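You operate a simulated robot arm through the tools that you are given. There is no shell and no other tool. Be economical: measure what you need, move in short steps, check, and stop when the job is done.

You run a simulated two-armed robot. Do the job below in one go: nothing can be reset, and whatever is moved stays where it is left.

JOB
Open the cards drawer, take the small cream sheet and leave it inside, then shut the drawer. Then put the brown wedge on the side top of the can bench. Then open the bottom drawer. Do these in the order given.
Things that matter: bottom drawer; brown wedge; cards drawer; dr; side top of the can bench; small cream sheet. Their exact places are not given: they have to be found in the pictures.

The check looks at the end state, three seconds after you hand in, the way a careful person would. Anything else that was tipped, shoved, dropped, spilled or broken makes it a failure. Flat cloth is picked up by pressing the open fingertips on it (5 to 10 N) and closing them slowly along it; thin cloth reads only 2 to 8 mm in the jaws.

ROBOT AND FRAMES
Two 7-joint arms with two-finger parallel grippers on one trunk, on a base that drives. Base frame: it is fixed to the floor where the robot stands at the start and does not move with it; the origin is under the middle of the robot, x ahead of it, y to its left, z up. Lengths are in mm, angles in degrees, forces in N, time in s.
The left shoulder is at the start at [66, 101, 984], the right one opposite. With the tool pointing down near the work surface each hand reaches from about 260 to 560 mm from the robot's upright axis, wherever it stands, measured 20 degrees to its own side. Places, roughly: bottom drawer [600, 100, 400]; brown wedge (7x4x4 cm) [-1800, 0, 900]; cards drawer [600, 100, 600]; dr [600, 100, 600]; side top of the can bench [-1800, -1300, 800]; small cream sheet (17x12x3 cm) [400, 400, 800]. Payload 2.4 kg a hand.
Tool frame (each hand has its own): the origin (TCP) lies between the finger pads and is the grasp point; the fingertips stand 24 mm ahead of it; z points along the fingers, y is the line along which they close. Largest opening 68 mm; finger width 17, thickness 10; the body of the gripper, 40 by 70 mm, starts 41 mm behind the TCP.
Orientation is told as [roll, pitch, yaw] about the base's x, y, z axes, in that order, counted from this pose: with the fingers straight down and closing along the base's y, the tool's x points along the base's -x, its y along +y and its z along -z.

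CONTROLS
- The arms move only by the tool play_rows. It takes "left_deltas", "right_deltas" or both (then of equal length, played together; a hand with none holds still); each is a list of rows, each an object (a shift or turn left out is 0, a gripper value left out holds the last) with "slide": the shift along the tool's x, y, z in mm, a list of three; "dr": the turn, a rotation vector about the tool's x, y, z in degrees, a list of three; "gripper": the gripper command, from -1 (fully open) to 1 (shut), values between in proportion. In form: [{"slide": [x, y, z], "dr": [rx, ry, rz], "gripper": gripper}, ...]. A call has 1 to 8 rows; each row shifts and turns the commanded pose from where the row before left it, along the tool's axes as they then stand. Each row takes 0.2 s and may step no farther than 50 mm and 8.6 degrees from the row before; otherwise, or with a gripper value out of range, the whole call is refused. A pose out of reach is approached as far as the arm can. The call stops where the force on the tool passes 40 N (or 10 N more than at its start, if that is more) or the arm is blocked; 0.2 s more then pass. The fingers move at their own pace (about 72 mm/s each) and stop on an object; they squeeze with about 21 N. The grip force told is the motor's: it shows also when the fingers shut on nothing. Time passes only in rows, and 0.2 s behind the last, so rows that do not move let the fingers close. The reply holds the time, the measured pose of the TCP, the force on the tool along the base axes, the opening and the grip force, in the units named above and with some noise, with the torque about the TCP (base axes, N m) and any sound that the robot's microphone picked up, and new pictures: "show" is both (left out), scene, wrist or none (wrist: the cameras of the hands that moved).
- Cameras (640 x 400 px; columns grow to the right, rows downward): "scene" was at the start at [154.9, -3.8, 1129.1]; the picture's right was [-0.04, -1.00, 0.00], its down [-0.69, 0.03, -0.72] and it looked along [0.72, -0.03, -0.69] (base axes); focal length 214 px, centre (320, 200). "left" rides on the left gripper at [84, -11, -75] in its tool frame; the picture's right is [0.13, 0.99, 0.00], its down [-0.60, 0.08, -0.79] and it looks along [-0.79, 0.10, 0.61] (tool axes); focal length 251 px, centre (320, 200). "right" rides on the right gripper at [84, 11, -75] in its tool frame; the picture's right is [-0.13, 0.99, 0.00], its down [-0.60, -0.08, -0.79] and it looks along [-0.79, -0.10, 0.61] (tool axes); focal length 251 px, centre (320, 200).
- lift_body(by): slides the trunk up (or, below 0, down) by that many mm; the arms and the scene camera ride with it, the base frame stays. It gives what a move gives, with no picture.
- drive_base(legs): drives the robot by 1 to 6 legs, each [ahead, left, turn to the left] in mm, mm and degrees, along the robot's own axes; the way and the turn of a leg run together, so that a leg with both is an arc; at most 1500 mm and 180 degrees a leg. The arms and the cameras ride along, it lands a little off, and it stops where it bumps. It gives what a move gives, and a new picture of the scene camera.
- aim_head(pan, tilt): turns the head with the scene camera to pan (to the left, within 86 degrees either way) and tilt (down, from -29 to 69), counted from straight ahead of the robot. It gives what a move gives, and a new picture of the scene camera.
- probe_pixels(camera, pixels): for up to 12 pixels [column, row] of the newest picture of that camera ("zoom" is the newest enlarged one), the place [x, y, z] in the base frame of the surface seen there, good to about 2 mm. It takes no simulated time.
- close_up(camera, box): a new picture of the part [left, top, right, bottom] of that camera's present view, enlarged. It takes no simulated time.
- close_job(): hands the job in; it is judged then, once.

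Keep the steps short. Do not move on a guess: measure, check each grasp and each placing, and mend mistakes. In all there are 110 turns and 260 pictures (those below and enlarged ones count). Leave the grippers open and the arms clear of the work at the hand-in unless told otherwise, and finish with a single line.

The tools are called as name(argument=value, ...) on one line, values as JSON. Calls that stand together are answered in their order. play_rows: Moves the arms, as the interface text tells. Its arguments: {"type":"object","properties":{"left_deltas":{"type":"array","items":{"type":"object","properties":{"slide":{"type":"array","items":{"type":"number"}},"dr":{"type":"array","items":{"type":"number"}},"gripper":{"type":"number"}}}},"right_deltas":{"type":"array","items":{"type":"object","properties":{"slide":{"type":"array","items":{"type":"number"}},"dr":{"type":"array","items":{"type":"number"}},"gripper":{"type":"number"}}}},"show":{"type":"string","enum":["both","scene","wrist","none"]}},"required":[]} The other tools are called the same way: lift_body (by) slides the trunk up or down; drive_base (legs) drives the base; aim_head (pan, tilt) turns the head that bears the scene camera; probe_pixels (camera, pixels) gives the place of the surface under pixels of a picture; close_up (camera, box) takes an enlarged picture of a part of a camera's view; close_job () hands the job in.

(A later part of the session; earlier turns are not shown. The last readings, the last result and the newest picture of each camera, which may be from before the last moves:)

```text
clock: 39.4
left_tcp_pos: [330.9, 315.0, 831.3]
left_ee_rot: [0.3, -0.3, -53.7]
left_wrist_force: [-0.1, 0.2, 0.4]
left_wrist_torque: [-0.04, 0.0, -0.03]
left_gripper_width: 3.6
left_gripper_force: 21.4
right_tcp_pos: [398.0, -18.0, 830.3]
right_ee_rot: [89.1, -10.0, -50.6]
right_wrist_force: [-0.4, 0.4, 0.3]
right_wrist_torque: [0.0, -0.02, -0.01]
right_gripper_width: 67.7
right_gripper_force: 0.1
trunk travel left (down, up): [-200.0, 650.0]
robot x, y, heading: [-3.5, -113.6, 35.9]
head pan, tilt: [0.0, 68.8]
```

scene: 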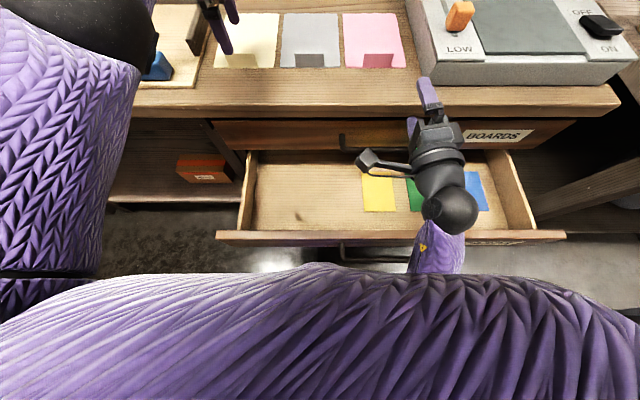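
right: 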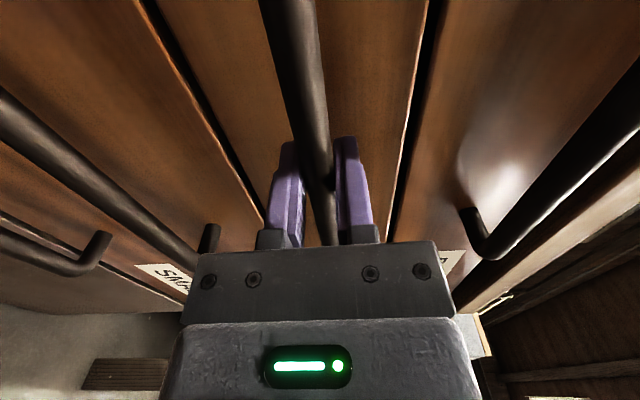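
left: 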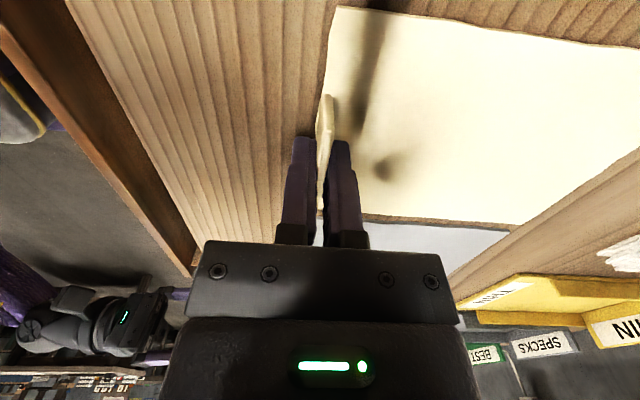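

Tab held (3.6 mm). I lift 70 mm.

play_rows(left_deltas=[{"slide": [0, 0, -15]}, {"slide": [0, 0, -25]}, {"slide": [0, -10, -30]}, {}], show="both")

```text
clock: 40.4
left_tcp_pos: [323.0, 310.6, 900.7]
left_ee_rot: [0.5, -0.1, -53.8]
left_wrist_force: [1.1, -0.8, -0.2]
left_wrist_torque: [0.01, 0.01, 0.01]
left_gripper_width: 3.9
left_gripper_force: 20.8
right_tcp_pos: [399.3, -17.6, 831.2]
right_ee_rot: [89.0, -10.0, -50.5]
right_wrist_force: [-0.2, -0.4, -0.4]
right_wrist_torque: [0.0, -0.02, 0.02]
right_gripper_width: 68.0
right_gripper_force: 0.1
trunk travel left (down, up): [-200.0, 650.0]
robot x, y, heading: [-3.8, -112.7, 36.0]
head pan, tilt: [0.0, 68.8]
```

scene: 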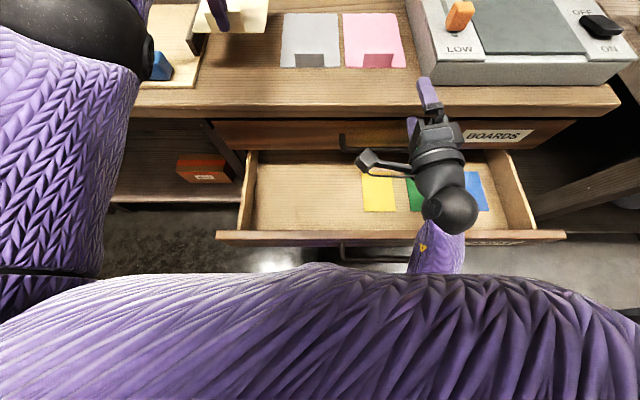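
left: 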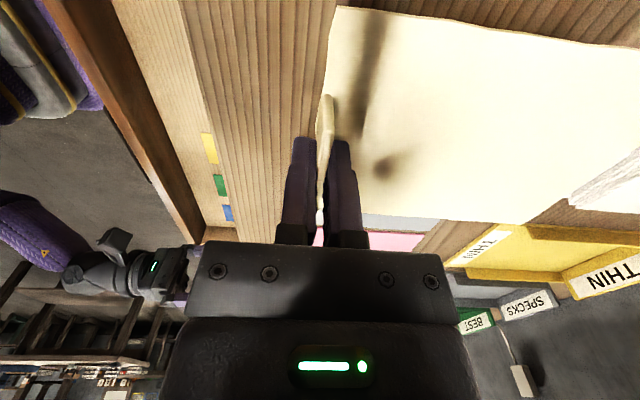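

The sheet is up, level. I drive back 130 mm and then right 100 mm so the drawer's free area falls into the left hand's range.

drive_base(legs=[[-130, 0, 0], [0, -100, 0]])

play_rows(left_deltas=[{"slide": [0, -20, 0], "dr": [0, 0, -8.5]}, {"dr": [0, 0, -8.5]}, {"dr": [0, 0, -8.5]}, {"dr": [0, 0, -8.5]}, {"dr": [0, 0, -8.5]}, {"dr": [0, 0, -8.5]}, {"dr": [0, 0, -8.5]}, {"dr": [0, 0, -8.5]}], show="none")

play_rows(left_deltas=[{"dr": [0, 0, -8.5]}, {"dr": [0, 0, -8.5]}, {"dr": [0, 0, -4]}, {}], show="both")

```text
clock: 42.4
left_tcp_pos: [275.8, 151.3, 899.3]
left_ee_rot: [0.3, -0.2, -53.9]
left_wrist_force: [0.0, 0.6, 0.5]
left_wrist_torque: [-0.01, -0.01, -0.01]
left_gripper_width: 3.8
left_gripper_force: 21.3
right_tcp_pos: [349.2, -176.0, 830.7]
right_ee_rot: [89.1, -10.1, -50.7]
right_wrist_force: [0.1, 0.7, 0.3]
right_wrist_torque: [0.04, -0.01, -0.02]
right_gripper_width: 68.1
right_gripper_force: 0.1
trunk travel left (down, up): [-200.0, 650.0]
robot x, y, heading: [-51.3, -272.6, 35.9]
head pan, tilt: [0.0, 68.8]
```

scene: 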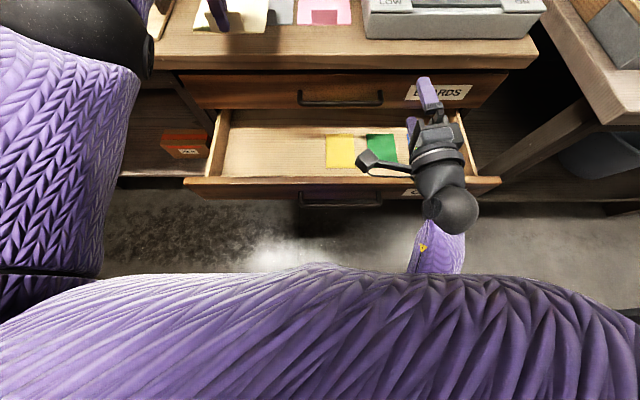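

```text
clock: 43.7
left_tcp_pos: [261.0, 141.6, 900.2]
left_ee_rot: [0.4, -0.9, -9.3]
left_wrist_force: [0.8, 1.3, -2.0]
left_wrist_torque: [-0.12, -0.03, -0.16]
left_gripper_width: 4.0
left_gripper_force: 21.3
right_tcp_pos: [350.0, -176.5, 832.0]
right_ee_rot: [89.1, -10.0, -50.5]
right_wrist_force: [-0.1, 0.2, 0.2]
right_wrist_torque: [-0.01, 0.01, 0.0]
right_gripper_width: 68.1
right_gripper_force: 0.1
trunk travel left (down, up): [-200.0, 650.0]
robot x, y, heading: [-53.6, -276.3, 36.0]
head pan, tilt: [0.0, 68.8]
stopped in row 6 (left hand): the force on the tool passed its limit at 85 N (the readings are from after the stop); the commanded pose is now the measured one
```

```text
clock: 44.0
left_tcp_pos: [261.5, 140.6, 900.7]
left_ee_rot: [0.7, -1.4, -8.2]
left_wrist_force: [5.5, 0.6, -6.3]
left_wrist_torque: [0.01, -0.18, -0.02]
left_gripper_width: 3.8
left_gripper_force: 20.9
right_tcp_pos: [349.9, -176.2, 830.2]
right_ee_rot: [89.0, -10.1, -50.6]
right_wrist_force: [0.5, 0.6, 0.4]
right_wrist_torque: [0.0, -0.01, -0.04]
right_gripper_width: 67.9
right_gripper_force: 0.1
trunk travel left (down, up): [-200.0, 650.0]
robot x, y, heading: [-49.9, -272.0, 36.0]
head pan, tilt: [0.0, 68.8]
stopped in row 1 (left hand): the force on the tool passed its limit at 74 N (the readings are from after the stop); the commanded pose is now the measured one
```

scene: 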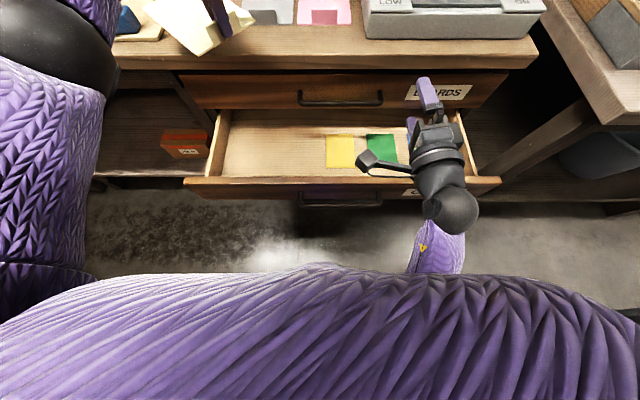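
left: 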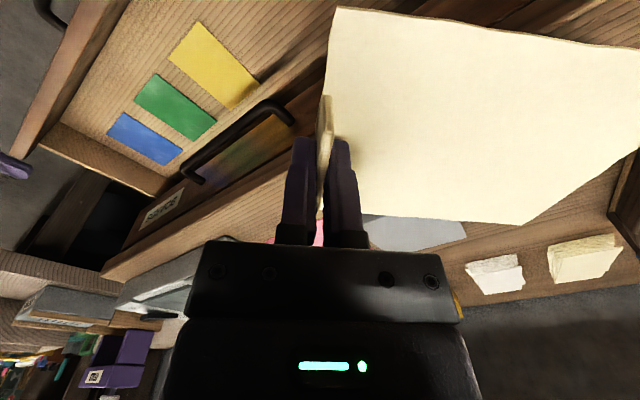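

The force spiked during the turn (it also did once empty at nearly the same wrist yaw), likely an arm reconfiguration. I wait a moment to read forces, and look closer.

play_rows(left_deltas=[{}, {}], show="none")

aim_head(pan=25, tilt=35)

```text
clock: 44.6
left_tcp_pos: [262.5, 141.1, 899.1]
left_ee_rot: [0.5, -1.5, -8.3]
left_wrist_force: [9.0, 4.2, -6.4]
left_wrist_torque: [-0.19, -0.12, -0.29]
left_gripper_width: 3.6
left_gripper_force: 20.8
right_tcp_pos: [349.6, -176.2, 830.6]
right_ee_rot: [89.0, -10.1, -50.7]
right_wrist_force: [0.6, -0.8, -0.6]
right_wrist_torque: [-0.01, 0.01, 0.01]
right_gripper_width: 68.1
right_gripper_force: 0.1
trunk travel left (down, up): [-200.0, 650.0]
robot x, y, heading: [-55.4, -272.3, 35.7]
head pan, tilt: [0.0, 68.8]
```

```text
clock: 45.6
left_tcp_pos: [263.4, 141.2, 900.1]
left_ee_rot: [0.6, -1.5, -8.2]
left_wrist_force: [9.7, 6.1, -8.0]
left_wrist_torque: [-0.36, -0.13, -0.55]
left_gripper_width: 4.0
left_gripper_force: 21.1
right_tcp_pos: [349.9, -176.8, 831.8]
right_ee_rot: [89.0, -10.0, -50.7]
right_wrist_force: [-0.6, -0.2, 1.0]
right_wrist_torque: [0.0, -0.03, -0.02]
right_gripper_width: 67.8
right_gripper_force: 0.1
trunk travel left (down, up): [-200.0, 650.0]
robot x, y, heading: [-53.6, -278.5, 35.9]
head pan, tilt: [25.0, 35.0]
```

scene: 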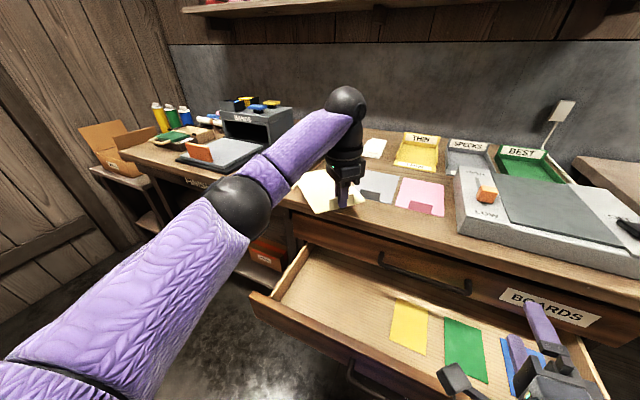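

close_up(camera="scene", box=[200, 80, 440, 230])

close_up(camera="left", box=[280, 0, 640, 260])

```text
2.67 times, centred on (320, 155) of scene
```

zoom: 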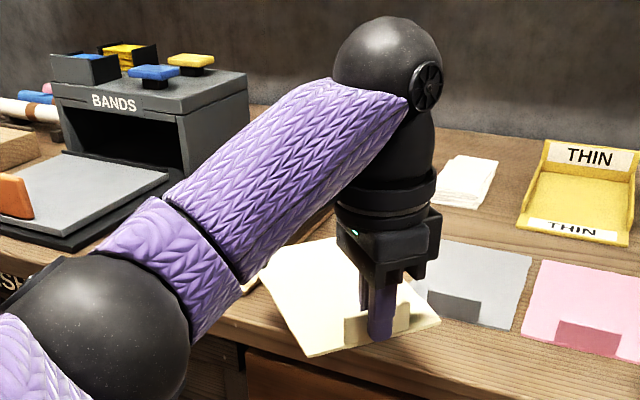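

```text
1.54 times, centred on (460, 130) of left
```

zoom: 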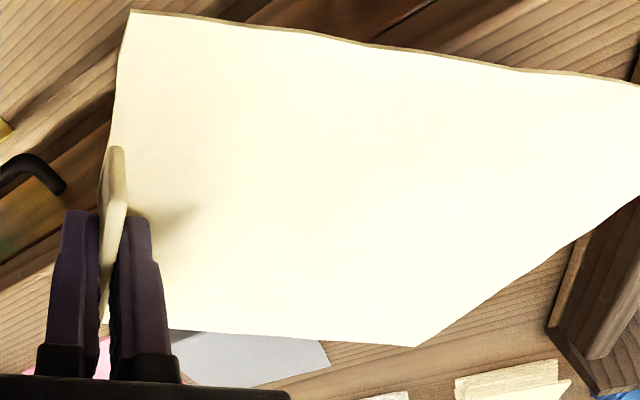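

The forearm (elbow low at the left) sits right over where the sheet would turn, so that is a collision. I turn back to the former orientation; the sheet will instead go in lengthwise, sliding low under the bench edge.

play_rows(left_deltas=[{"dr": [0, 0, 6]}, {"dr": [0, 0, 8]}, {"dr": [0, 0, 8]}, {"dr": [0, 0, 8]}, {"dr": [0, 0, 8]}, {"dr": [0, 0, 8]}, {}], show="both")

```text
clock: 47.2
left_tcp_pos: [262.2, 141.1, 898.5]
left_ee_rot: [1.4, -0.4, -54.2]
left_wrist_force: [0.2, -0.3, 1.0]
left_wrist_torque: [-0.01, 0.04, 0.01]
left_gripper_width: 4.3
left_gripper_force: 20.9
right_tcp_pos: [351.6, -177.3, 830.3]
right_ee_rot: [89.0, -10.0, -50.7]
right_wrist_force: [-0.8, 0.2, 0.6]
right_wrist_torque: [-0.01, -0.01, -0.01]
right_gripper_width: 68.1
right_gripper_force: 0.0
trunk travel left (down, up): [-200.0, 650.0]
robot x, y, heading: [-52.5, -272.3, 35.9]
head pan, tilt: [25.0, 35.0]
```

scene: 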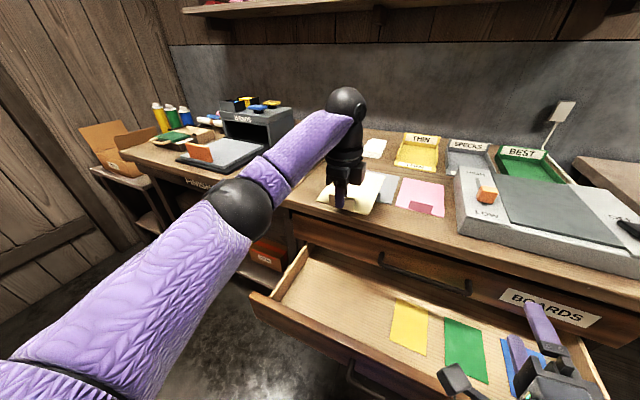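
left: 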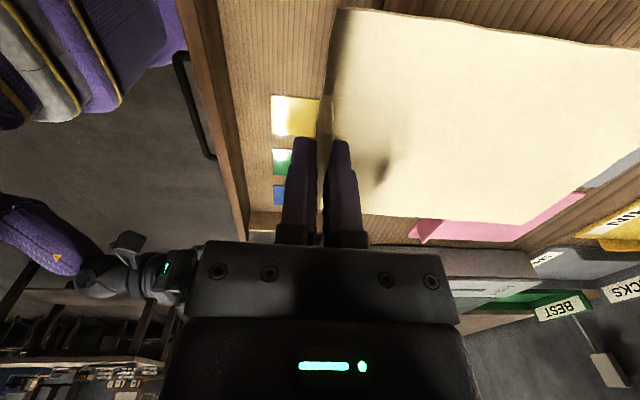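

I check where the left elbow is, since it will come down with the hand.

probe_pixels(camera="scene", pixels=[[238, 205], [265, 180], [345, 100], [200, 240], [300, 262], [276, 303], [320, 120]])

play_rows(left_deltas=[{"slide": [0, -35, 0]}, {"slide": [0, -35, 0]}, {"slide": [0, -35, 0]}, {}], show="scene")

```text
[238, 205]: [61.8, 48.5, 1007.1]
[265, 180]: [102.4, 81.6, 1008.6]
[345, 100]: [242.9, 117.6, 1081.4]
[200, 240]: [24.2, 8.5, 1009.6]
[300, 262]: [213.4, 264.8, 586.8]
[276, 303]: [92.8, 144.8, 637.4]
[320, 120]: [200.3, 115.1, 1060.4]
```

```text
clock: 48.2
left_tcp_pos: [179.3, 80.0, 896.0]
left_ee_rot: [1.4, -0.4, -54.1]
left_wrist_force: [0.0, 1.1, -0.4]
left_wrist_torque: [0.03, 0.05, 0.04]
left_gripper_width: 3.7
left_gripper_force: 21.3
right_tcp_pos: [350.2, -176.2, 830.9]
right_ee_rot: [89.0, -10.0, -50.6]
right_wrist_force: [0.3, 0.4, 0.4]
right_wrist_torque: [0.0, -0.02, -0.02]
right_gripper_width: 67.9
right_gripper_force: 0.1
trunk travel left (down, up): [-200.0, 650.0]
robot x, y, heading: [-51.4, -271.6, 36.0]
head pan, tilt: [25.0, 35.0]
```

scene: 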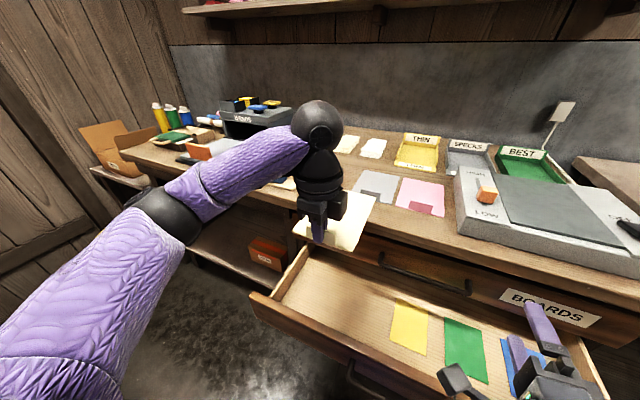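

The elbow is high (≈1000), no trouble. The sheet tab is at u≈192; I lower with the arm only, straight down, 200 mm first.

play_rows(left_deltas=[{"slide": [0, -5, 40]}, {"slide": [0, 0, 40]}, {"slide": [0, 0, 40]}, {"slide": [0, 0, 40]}, {"slide": [0, 0, 40]}, {}], show="both")

```text
clock: 49.6
left_tcp_pos: [178.8, 79.2, 697.8]
left_ee_rot: [1.5, -0.5, -54.2]
left_wrist_force: [0.4, -0.5, -0.5]
left_wrist_torque: [-0.04, 0.02, -0.02]
left_gripper_width: 4.0
left_gripper_force: 21.0
right_tcp_pos: [350.9, -175.5, 830.8]
right_ee_rot: [89.0, -10.0, -50.6]
right_wrist_force: [0.2, 0.0, 0.0]
right_wrist_torque: [0.02, 0.03, -0.04]
right_gripper_width: 68.1
right_gripper_force: 0.0
trunk travel left (down, up): [-200.0, 650.0]
robot x, y, heading: [-52.8, -272.4, 36.1]
head pan, tilt: [25.0, 35.0]
```

scene: 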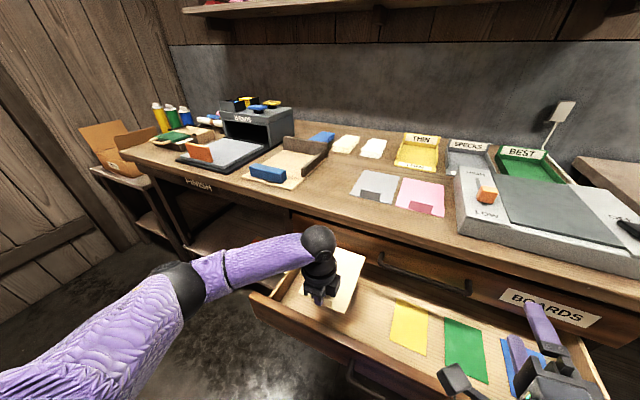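
left: 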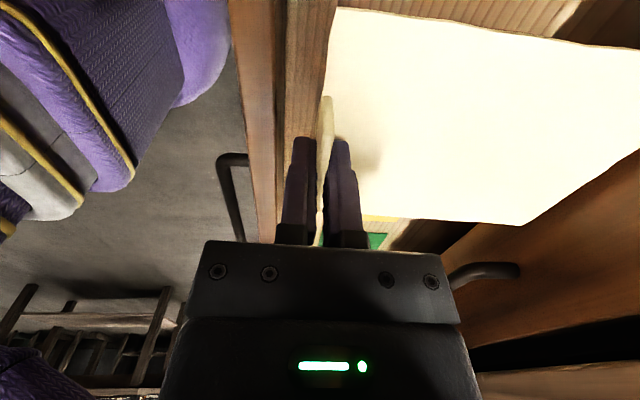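

The sheet is over the drawer. I probe the front panel's top edges from the wrist camera.

probe_pixels(camera="left", pixels=[[245, 60], [280, 60], [290, 60], [305, 60], [560, 215], [630, 60], [525, 220]])

```text
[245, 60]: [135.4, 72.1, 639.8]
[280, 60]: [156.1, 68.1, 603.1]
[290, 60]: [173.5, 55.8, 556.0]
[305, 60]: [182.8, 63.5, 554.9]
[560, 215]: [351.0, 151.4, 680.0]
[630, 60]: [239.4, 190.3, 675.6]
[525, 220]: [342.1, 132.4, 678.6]
```

Front panel inner face u≈166, top 640. I lower to TCP z 606, move 24 mm forward under the edge, then lower to the floor slowly.

play_rows(left_deltas=[{"slide": [0, 0, 40]}, {"slide": [0, 0, 40]}, {"slide": [0, 0, 10]}, {"slide": [0, 12, 0]}, {"slide": [0, 14, 0]}, {"slide": [0, 0, 8]}, {"slide": [0, 0, 8]}, {}], show="both")

```text
clock: 51.4
left_tcp_pos: [204.2, 94.4, 591.8]
left_ee_rot: [1.5, -0.5, -54.0]
left_wrist_force: [-0.4, -0.8, 0.4]
left_wrist_torque: [-0.03, 0.03, 0.0]
left_gripper_width: 4.1
left_gripper_force: 21.2
right_tcp_pos: [350.9, -176.1, 831.3]
right_ee_rot: [89.0, -10.0, -50.7]
right_wrist_force: [-0.3, -0.9, -0.1]
right_wrist_torque: [0.0, -0.01, 0.01]
right_gripper_width: 68.1
right_gripper_force: 0.0
trunk travel left (down, up): [-200.0, 650.0]
robot x, y, heading: [-53.1, -274.4, 35.7]
head pan, tilt: [25.0, 35.0]
```

scene: 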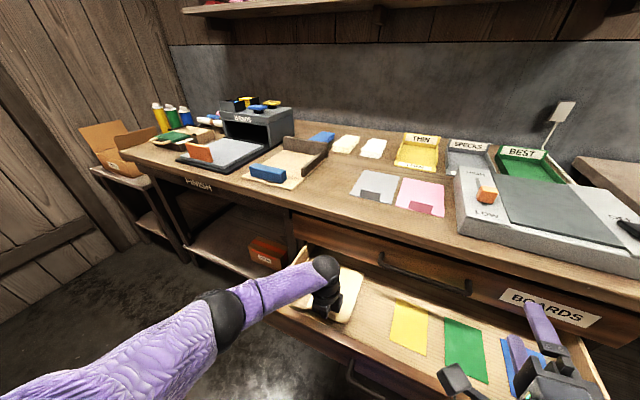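
left: 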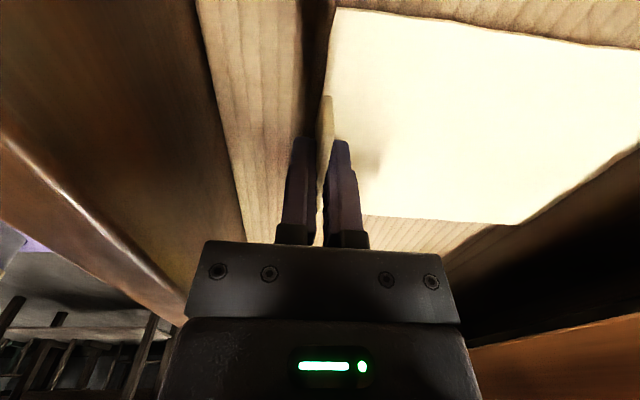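

About 8 mm above the floor. I lower slowly to touch, then open a little.

play_rows(left_deltas=[{"slide": [0, 0, 3]}, {"slide": [0, 0, 3]}, {"slide": [0, 0, 2]}, {}], show="none")

play_rows(left_deltas=[{"gripper": 0.4}, {}, {}], show="wrist")

```text
clock: 52.4
left_tcp_pos: [203.7, 93.8, 583.3]
left_ee_rot: [1.4, -0.4, -54.1]
left_wrist_force: [-0.2, 0.8, 0.8]
left_wrist_torque: [0.0, 0.04, 0.0]
left_gripper_width: 3.9
left_gripper_force: 21.0
right_tcp_pos: [349.6, -177.3, 830.6]
right_ee_rot: [89.1, -9.9, -50.6]
right_wrist_force: [0.6, 0.2, -0.6]
right_wrist_torque: [0.02, -0.02, -0.01]
right_gripper_width: 68.1
right_gripper_force: 0.1
trunk travel left (down, up): [-200.0, 650.0]
robot x, y, heading: [-50.5, -272.4, 35.8]
head pan, tilt: [25.0, 35.0]
```

```text
clock: 53.2
left_tcp_pos: [202.2, 93.0, 584.1]
left_ee_rot: [1.5, -0.5, -54.1]
left_wrist_force: [0.1, -0.9, 0.5]
left_wrist_torque: [0.03, -0.03, 0.0]
left_gripper_width: 20.4
left_gripper_force: 0.1
right_tcp_pos: [349.7, -176.8, 830.2]
right_ee_rot: [88.9, -10.1, -50.6]
right_wrist_force: [0.3, -0.4, 0.0]
right_wrist_torque: [-0.01, 0.0, -0.04]
right_gripper_width: 68.4
right_gripper_force: 0.1
trunk travel left (down, up): [-200.0, 650.0]
robot x, y, heading: [-55.8, -269.0, 35.8]
head pan, tilt: [25.0, 35.0]
```

left: 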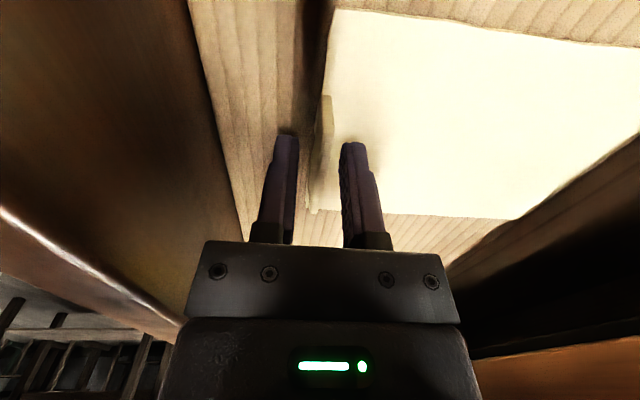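

The sheet lies in the drawer, released. I lift the left hand straight up.

play_rows(left_deltas=[{"slide": [0, 0, -20]}, {"slide": [0, 0, -40]}, {"slide": [0, 0, -45]}, {"slide": [0, 0, -45]}, {"slide": [0, 0, -45]}, {"slide": [0, 0, -45]}, {"slide": [0, 0, -45], "gripper": -1}, {}], show="none")

aim_head(pan=5, tilt=60)

```text
clock: 55.0
left_tcp_pos: [194.9, 91.2, 868.8]
left_ee_rot: [1.4, -0.5, -54.2]
left_wrist_force: [0.2, -0.3, 0.5]
left_wrist_torque: [-0.01, -0.02, 0.01]
left_gripper_width: 67.7
left_gripper_force: 0.1
right_tcp_pos: [350.5, -176.4, 830.0]
right_ee_rot: [88.9, -10.0, -50.6]
right_wrist_force: [-0.9, 0.4, -1.1]
right_wrist_torque: [0.0, -0.02, 0.01]
right_gripper_width: 67.9
right_gripper_force: 0.1
trunk travel left (down, up): [-200.0, 650.0]
robot x, y, heading: [-50.7, -269.1, 36.0]
head pan, tilt: [25.0, 35.0]
```

```text
clock: 55.9
left_tcp_pos: [195.7, 90.3, 868.6]
left_ee_rot: [1.6, -0.5, -54.0]
left_wrist_force: [0.3, 0.7, -0.7]
left_wrist_torque: [0.02, 0.02, -0.03]
left_gripper_width: 68.0
left_gripper_force: 0.2
right_tcp_pos: [349.9, -177.1, 830.3]
right_ee_rot: [89.0, -9.9, -50.6]
right_wrist_force: [-1.1, -0.2, -0.1]
right_wrist_torque: [0.0, 0.01, -0.02]
right_gripper_width: 67.9
right_gripper_force: 0.0
trunk travel left (down, up): [-200.0, 650.0]
robot x, y, heading: [-51.0, -274.2, 35.9]
head pan, tilt: [5.0, 60.0]
```

scene: 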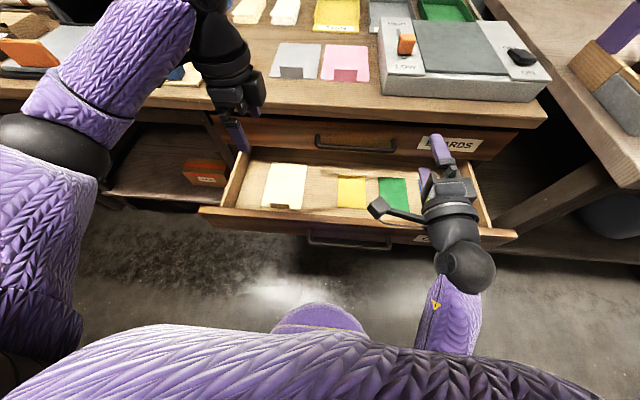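

The sheet rests in the drawer beside the cards. Now to shut it: I back off 165 mm, shift left 108 mm so the right hand faces the handle, and lower the trunk.

drive_base(legs=[[-165, 0, 0], [0, 108, 0]])

lift_body(by=-190)

play_rows(right_deltas=[{"dr": [0, 0, 5]}, {"dr": [0, 0, 5]}, {"dr": [0, -3.8, 0]}, {}], show="both")

```text
clock: 58.1
left_tcp_pos: [-4.2, 78.5, 867.8]
left_ee_rot: [1.5, -0.5, -54.0]
left_wrist_force: [0.7, -0.1, -0.3]
left_wrist_torque: [-0.03, -0.02, 0.02]
left_gripper_width: 68.2
left_gripper_force: 0.2
right_tcp_pos: [151.2, -188.0, 831.8]
right_ee_rot: [89.0, -10.0, -50.6]
right_wrist_force: [0.0, 0.6, 0.2]
right_wrist_torque: [0.04, 0.01, -0.01]
right_gripper_width: 68.1
right_gripper_force: 0.1
trunk travel left (down, up): [-200.0, 650.0]
robot x, y, heading: [-248.7, -283.7, 36.1]
head pan, tilt: [5.0, 60.0]
```

scene: 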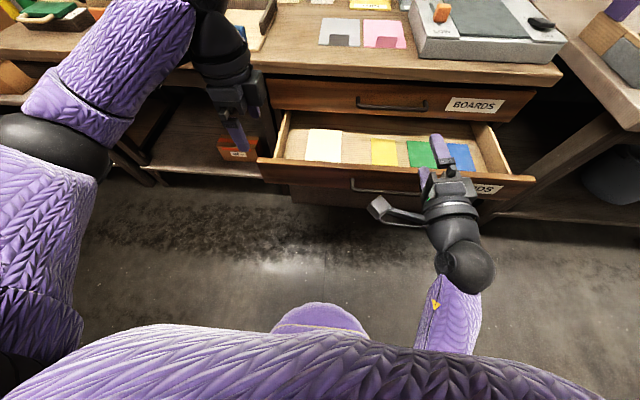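

```text
clock: 60.2
left_tcp_pos: [-4.8, 79.4, 680.2]
left_ee_rot: [1.5, -0.6, -54.0]
left_wrist_force: [-0.2, -0.2, 0.2]
left_wrist_torque: [-0.03, 0.0, -0.03]
left_gripper_width: 67.9
left_gripper_force: 0.0
right_tcp_pos: [156.1, -185.3, 616.3]
right_ee_rot: [84.7, -9.7, -49.7]
right_wrist_force: [0.8, 0.7, 0.1]
right_wrist_torque: [-0.02, 0.02, 0.0]
right_gripper_width: 68.2
right_gripper_force: 0.0
trunk travel left (down, up): [-10.0, 840.0]
robot x, y, heading: [-251.3, -282.8, 36.2]
head pan, tilt: [5.0, 60.0]
```

```text
clock: 61.2
left_tcp_pos: [-4.1, 78.6, 678.3]
left_ee_rot: [1.5, -0.5, -54.0]
left_wrist_force: [0.0, -0.2, -0.8]
left_wrist_torque: [0.02, 0.02, 0.03]
left_gripper_width: 68.0
left_gripper_force: 0.0
right_tcp_pos: [155.0, -185.5, 618.2]
right_ee_rot: [84.9, -2.9, -52.8]
right_wrist_force: [0.2, -0.8, -0.2]
right_wrist_torque: [-0.03, 0.03, 0.04]
right_gripper_width: 67.8
right_gripper_force: 0.0
trunk travel left (down, up): [-10.0, 840.0]
robot x, y, heading: [-250.1, -283.7, 36.1]
head pan, tilt: [5.0, 60.0]
```

scene: 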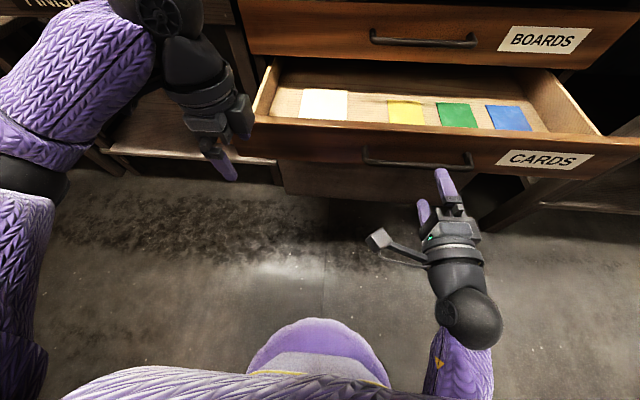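
right: 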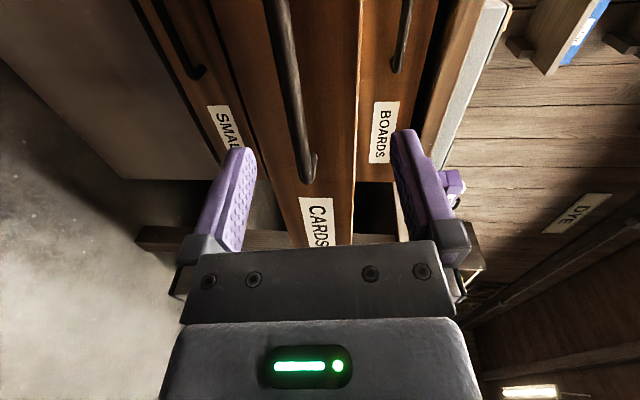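

I lower 30 mm and level the tool.

play_rows(right_deltas=[{"slide": [0, -15, 0], "dr": [4, 0, 3]}, {"slide": [0, -15, 0], "dr": [0, -1.5, 0]}, {}], show="wrist")

```text
clock: 62.0
left_tcp_pos: [-5.8, 77.9, 679.8]
left_ee_rot: [1.5, -0.5, -54.0]
left_wrist_force: [0.6, 0.9, -0.2]
left_wrist_torque: [0.0, 0.03, 0.0]
left_gripper_width: 68.1
left_gripper_force: 0.1
right_tcp_pos: [156.3, -185.7, 588.9]
right_ee_rot: [81.3, -2.1, -53.3]
right_wrist_force: [-0.5, -0.1, 0.0]
right_wrist_torque: [-0.03, -0.02, 0.01]
right_gripper_width: 68.0
right_gripper_force: 0.1
trunk travel left (down, up): [-10.0, 840.0]
robot x, y, heading: [-251.4, -285.6, 36.0]
head pan, tilt: [5.0, 60.0]
```

right: 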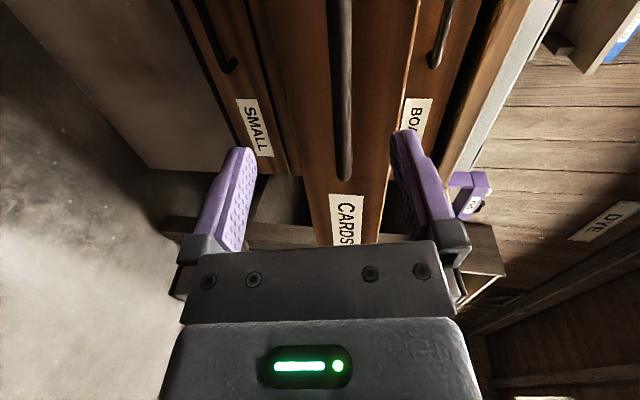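

Wrong sign; I correct by -8.5° and recheck.

play_rows(right_deltas=[{"dr": [-8.4, 0, 0]}, {"dr": [0, -1, 1.5]}, {}], show="wrist")

```text
clock: 62.8
left_tcp_pos: [-4.9, 79.9, 679.7]
left_ee_rot: [1.5, -0.5, -54.0]
left_wrist_force: [1.0, 0.6, 0.8]
left_wrist_torque: [-0.01, 0.0, 0.01]
left_gripper_width: 67.9
left_gripper_force: 0.0
right_tcp_pos: [152.7, -186.3, 586.0]
right_ee_rot: [89.4, 2.5, -56.1]
right_wrist_force: [-0.6, 0.2, -0.5]
right_wrist_torque: [0.0, 0.02, 0.0]
right_gripper_width: 68.2
right_gripper_force: 0.0
trunk travel left (down, up): [-10.0, 840.0]
robot x, y, heading: [-251.8, -282.9, 35.8]
head pan, tilt: [5.0, 60.0]
```

right: 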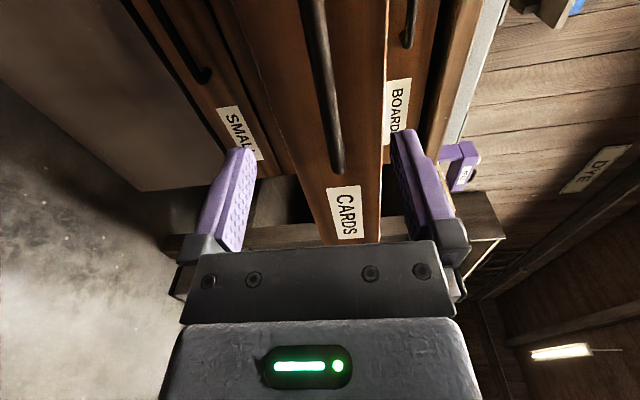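

Nearly level. I advance 90 mm onto the bar and close.

play_rows(right_deltas=[{"slide": [0, 2, 30], "dr": [0, 1.6, -2.3]}, {"slide": [0, 0, 30]}, {"slide": [0, 0, 30]}, {"gripper": 1}, {}, {}, {}], show="both")

```text
clock: 63.5
left_tcp_pos: [-4.7, 78.3, 682.4]
left_ee_rot: [1.7, -0.5, -54.1]
left_wrist_force: [-0.1, -0.2, 0.2]
left_wrist_torque: [0.01, 0.01, 0.03]
left_gripper_width: 67.9
left_gripper_force: 0.0
right_tcp_pos: [169.5, -174.8, 523.9]
right_ee_rot: [77.3, -0.1, -54.2]
right_wrist_force: [-0.2, 0.0, -0.3]
right_wrist_torque: [0.0, -0.02, -0.02]
right_gripper_width: 67.8
right_gripper_force: 0.0
trunk travel left (down, up): [-10.0, 840.0]
robot x, y, heading: [-250.0, -284.9, 36.0]
head pan, tilt: [5.0, 60.0]
stopped in row 3 (right hand): the arm was blocked; the commanded pose is now the measured one
```

scene: 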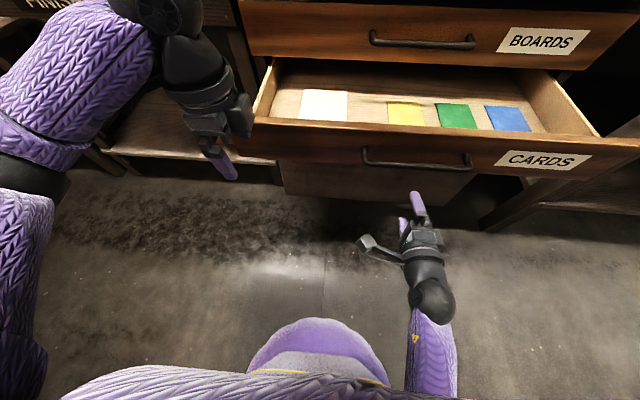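
right: 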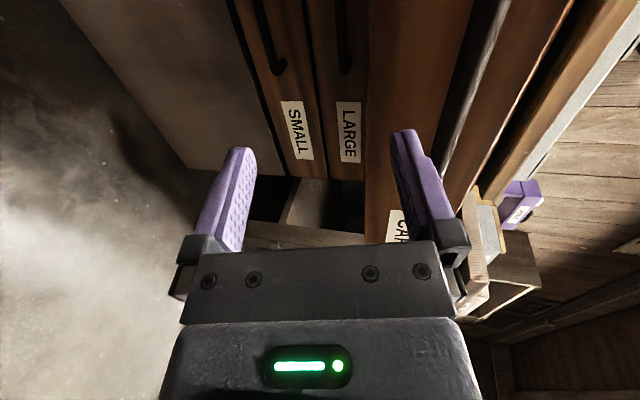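

The arm hit a joint limit in this lower posture and dropped to z 524 (no contact). I raise the trunk 63 mm to bring it back to handle height, re-level, and approach by driving instead.

lift_body(by=63)

play_rows(right_deltas=[{"dr": [-4, 0, 0]}, {"dr": [-4, 0, 0]}, {"dr": [-4.5, 0, 0]}, {}], show="both")

```text
clock: 64.5
left_tcp_pos: [-3.9, 78.9, 741.8]
left_ee_rot: [1.3, -0.5, -53.9]
left_wrist_force: [-0.3, -0.4, 0.7]
left_wrist_torque: [-0.04, -0.02, -0.03]
left_gripper_width: 67.9
left_gripper_force: 0.1
right_tcp_pos: [171.3, -176.4, 581.9]
right_ee_rot: [76.9, -0.5, -54.2]
right_wrist_force: [0.5, 0.4, 0.3]
right_wrist_torque: [-0.02, -0.01, 0.02]
right_gripper_width: 67.9
right_gripper_force: 0.1
trunk travel left (down, up): [-73.0, 776.0]
robot x, y, heading: [-250.5, -286.6, 36.0]
head pan, tilt: [5.0, 60.0]
```

```text
clock: 65.5
left_tcp_pos: [-4.3, 78.8, 741.6]
left_ee_rot: [1.5, -0.5, -54.0]
left_wrist_force: [0.3, -0.1, 0.4]
left_wrist_torque: [-0.01, 0.01, -0.02]
left_gripper_width: 67.9
left_gripper_force: 0.0
right_tcp_pos: [168.8, -176.5, 582.7]
right_ee_rot: [89.6, -0.2, -54.4]
right_wrist_force: [-0.7, -1.0, -0.1]
right_wrist_torque: [0.02, -0.01, 0.0]
right_gripper_width: 67.9
right_gripper_force: 0.1
trunk travel left (down, up): [-73.0, 776.0]
robot x, y, heading: [-248.9, -285.8, 35.9]
head pan, tilt: [5.0, 60.0]
```

scene: 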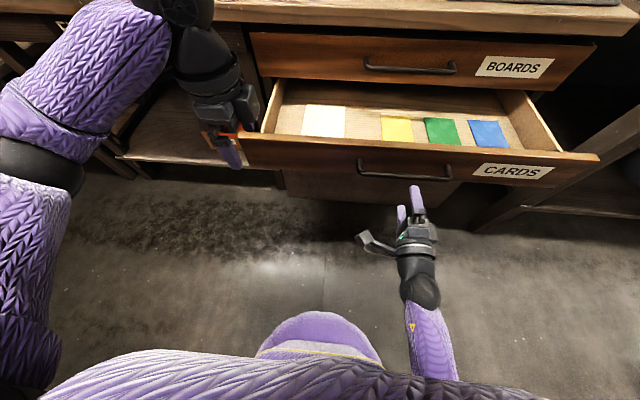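
right: 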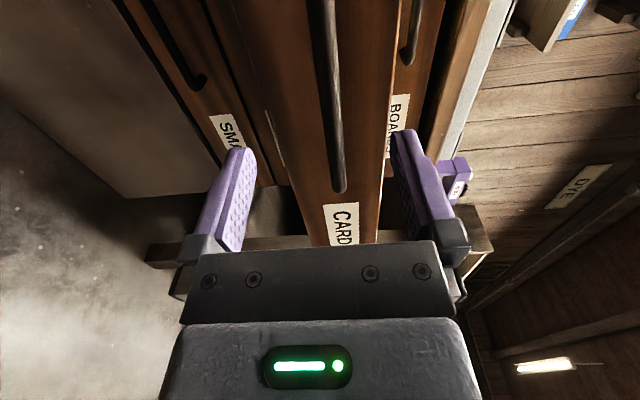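

Level at z 583. I raise 5 mm, then drive 72 mm forward onto the bar.

play_rows(right_deltas=[{"slide": [0, 5, 0]}, {}], show="none")

drive_base(legs=[[70, 0, 0]])

play_rows(right_deltas=[{"gripper": 1}, {}, {}, {}], show="wrist")

```text
clock: 66.1
left_tcp_pos: [-4.6, 78.6, 742.0]
left_ee_rot: [1.5, -0.5, -54.0]
left_wrist_force: [0.0, 0.2, -0.7]
left_wrist_torque: [0.01, 0.01, -0.03]
left_gripper_width: 67.8
left_gripper_force: 0.1
right_tcp_pos: [170.9, -176.6, 588.2]
right_ee_rot: [89.6, -0.2, -54.4]
right_wrist_force: [-0.2, -0.3, -0.8]
right_wrist_torque: [-0.01, 0.02, -0.03]
right_gripper_width: 68.0
right_gripper_force: 0.1
trunk travel left (down, up): [-73.0, 776.0]
robot x, y, heading: [-250.2, -282.7, 36.3]
head pan, tilt: [5.0, 60.0]
```

```text
clock: 67.1
left_tcp_pos: [52.3, 120.0, 741.2]
left_ee_rot: [1.5, -0.5, -54.0]
left_wrist_force: [0.8, -0.7, -0.9]
left_wrist_torque: [-0.01, -0.01, 0.0]
left_gripper_width: 68.0
left_gripper_force: 0.1
right_tcp_pos: [226.5, -135.7, 589.1]
right_ee_rot: [89.6, -0.3, -54.4]
right_wrist_force: [-0.1, -0.1, 0.2]
right_wrist_torque: [0.0, 0.01, -0.02]
right_gripper_width: 67.9
right_gripper_force: 0.2
trunk travel left (down, up): [-73.0, 776.0]
robot x, y, heading: [-191.0, -244.5, 36.0]
head pan, tilt: [5.0, 60.0]
```

scene: 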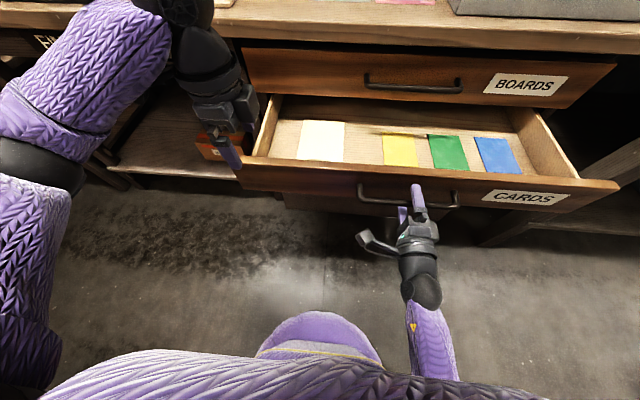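

```text
clock: 68.1
left_tcp_pos: [52.1, 120.5, 741.3]
left_ee_rot: [1.6, -0.5, -53.9]
left_wrist_force: [0.0, 0.4, 0.3]
left_wrist_torque: [-0.01, 0.03, 0.02]
left_gripper_width: 67.8
left_gripper_force: 0.0
right_tcp_pos: [225.4, -135.5, 589.0]
right_ee_rot: [89.7, -0.1, -54.4]
right_wrist_force: [0.3, 1.0, 1.0]
right_wrist_torque: [0.14, 0.11, 0.1]
right_gripper_width: 13.9
right_gripper_force: 33.6
trunk travel left (down, up): [-73.0, 776.0]
robot x, y, heading: [-194.9, -243.9, 36.0]
head pan, tilt: [5.0, 60.0]
```

right: 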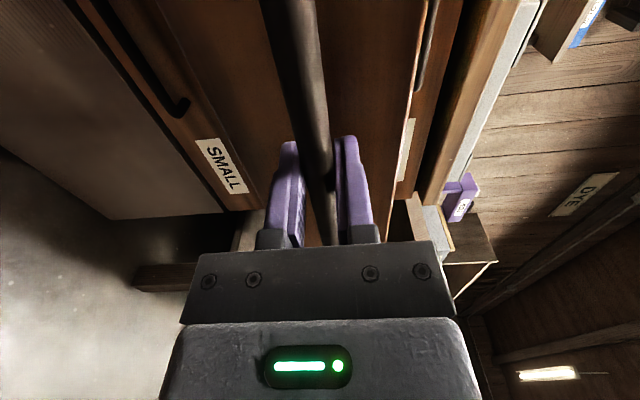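

Bar held. Before driving in, I raise the left hand 150 mm so it clears the bench top.

play_rows(left_deltas=[{"slide": [0, 0, -40]}, {"slide": [0, 0, -40]}, {"slide": [0, 0, -40]}, {"slide": [0, -20, -35]}, {}], show="none")

drive_base(legs=[[200, 0, 0]])

```text
clock: 69.3
left_tcp_pos: [29.8, 105.2, 898.6]
left_ee_rot: [1.4, -0.5, -54.1]
left_wrist_force: [0.1, -0.4, -0.2]
left_wrist_torque: [-0.01, 0.0, 0.0]
left_gripper_width: 68.1
left_gripper_force: 0.1
right_tcp_pos: [226.9, -135.3, 588.9]
right_ee_rot: [89.7, -0.2, -54.4]
right_wrist_force: [0.6, -0.4, 2.1]
right_wrist_torque: [0.18, 0.12, 0.21]
right_gripper_width: 14.0
right_gripper_force: 33.7
trunk travel left (down, up): [-73.0, 776.0]
robot x, y, heading: [-196.1, -240.3, 36.0]
head pan, tilt: [5.0, 60.0]
```

```text
clock: 70.9
left_tcp_pos: [193.5, 224.2, 897.2]
left_ee_rot: [1.5, -0.6, -54.2]
left_wrist_force: [0.2, -0.2, -0.7]
left_wrist_torque: [-0.02, 0.02, 0.0]
left_gripper_width: 67.8
left_gripper_force: 0.0
right_tcp_pos: [387.9, -18.4, 588.9]
right_ee_rot: [89.5, -0.1, -54.5]
right_wrist_force: [-13.7, 19.7, 0.4]
right_wrist_torque: [0.23, 0.13, 0.65]
right_gripper_width: 13.8
right_gripper_force: 33.5
trunk travel left (down, up): [-73.0, 776.0]
robot x, y, heading: [-35.6, -126.2, 35.8]
head pan, tilt: [5.0, 60.0]
```

scene: 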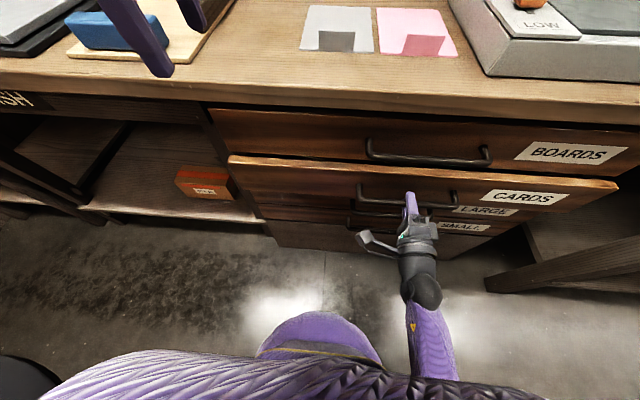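

26 mm left to close. I push gently with the arm.

play_rows(right_deltas=[{"slide": [3, 0, 6]}, {"slide": [0, 0, 8]}, {"slide": [0, 0, 8]}, {"slide": [0, 0, 5]}, {}], show="scene")

```text
clock: 72.1
left_tcp_pos: [193.7, 219.9, 899.5]
left_ee_rot: [1.5, -0.6, -54.2]
left_wrist_force: [0.2, -0.4, -0.6]
left_wrist_torque: [0.0, 0.0, 0.0]
left_gripper_width: 68.0
left_gripper_force: 0.1
right_tcp_pos: [408.2, -1.1, 589.1]
right_ee_rot: [89.7, -0.1, -54.6]
right_wrist_force: [0.2, -28.0, 13.8]
right_wrist_torque: [0.12, -0.05, -0.18]
right_gripper_width: 13.8
right_gripper_force: 33.5
trunk travel left (down, up): [-73.0, 776.0]
robot x, y, heading: [-30.9, -128.2, 35.7]
head pan, tilt: [5.0, 60.0]
```

scene: 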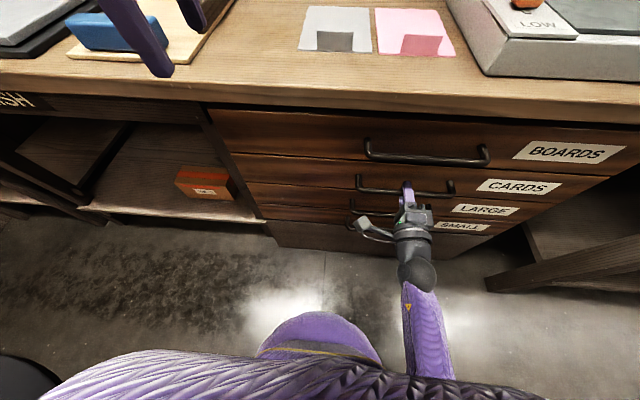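

u = 329.6, same as when shut. I release, back away 120 mm, and check.

play_rows(right_deltas=[{"gripper": -1}, {}, {}, {}], show="none")

drive_base(legs=[[-250, 0, 0]])

close_up(camera="scene", box=[200, 60, 560, 230])

```text
clock: 73.1
left_tcp_pos: [193.7, 223.1, 898.5]
left_ee_rot: [1.5, -0.5, -54.2]
left_wrist_force: [0.3, 0.8, -0.4]
left_wrist_torque: [0.0, 0.06, -0.03]
left_gripper_width: 68.2
left_gripper_force: 0.0
right_tcp_pos: [407.9, 0.1, 588.1]
right_ee_rot: [89.6, -0.1, -54.5]
right_wrist_force: [0.5, 0.0, 0.9]
right_wrist_torque: [0.0, -0.01, 0.02]
right_gripper_width: 68.0
right_gripper_force: 0.1
trunk travel left (down, up): [-73.0, 776.0]
robot x, y, heading: [-31.7, -131.9, 36.1]
head pan, tilt: [5.0, 60.0]
```

```text
clock: 75.0
left_tcp_pos: [-9.4, 76.8, 897.9]
left_ee_rot: [1.5, -0.4, -54.0]
left_wrist_force: [0.3, 0.0, -0.4]
left_wrist_torque: [-0.03, 0.04, 0.04]
left_gripper_width: 68.3
left_gripper_force: 0.1
right_tcp_pos: [205.1, -146.1, 587.0]
right_ee_rot: [89.5, -0.2, -54.2]
right_wrist_force: [-0.5, 0.9, -0.5]
right_wrist_torque: [-0.05, 0.0, -0.02]
right_gripper_width: 68.1
right_gripper_force: 0.0
trunk travel left (down, up): [-73.0, 776.0]
robot x, y, heading: [-232.5, -273.9, 36.2]
head pan, tilt: [5.0, 60.0]
```

scene: 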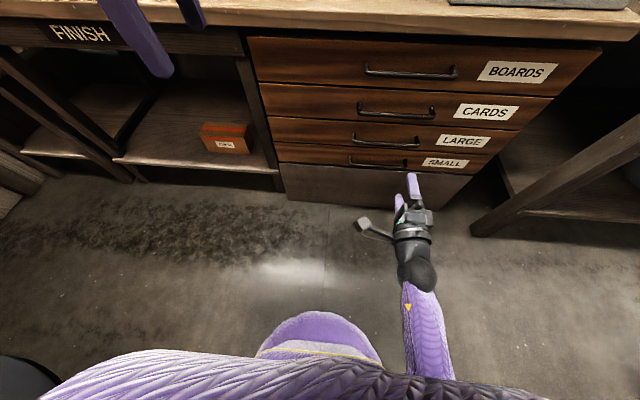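

```text
1.78 times, centred on (380, 145) of scene
```

zoom: 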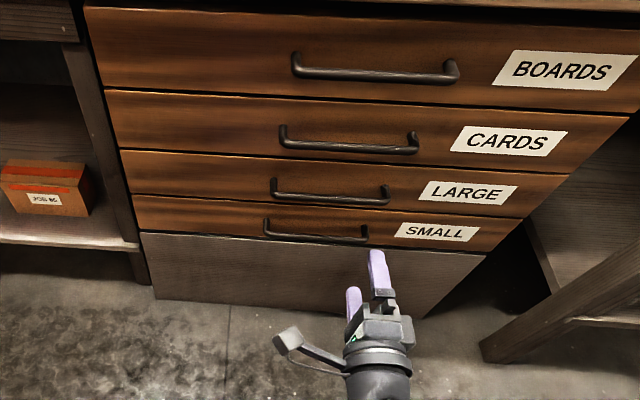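

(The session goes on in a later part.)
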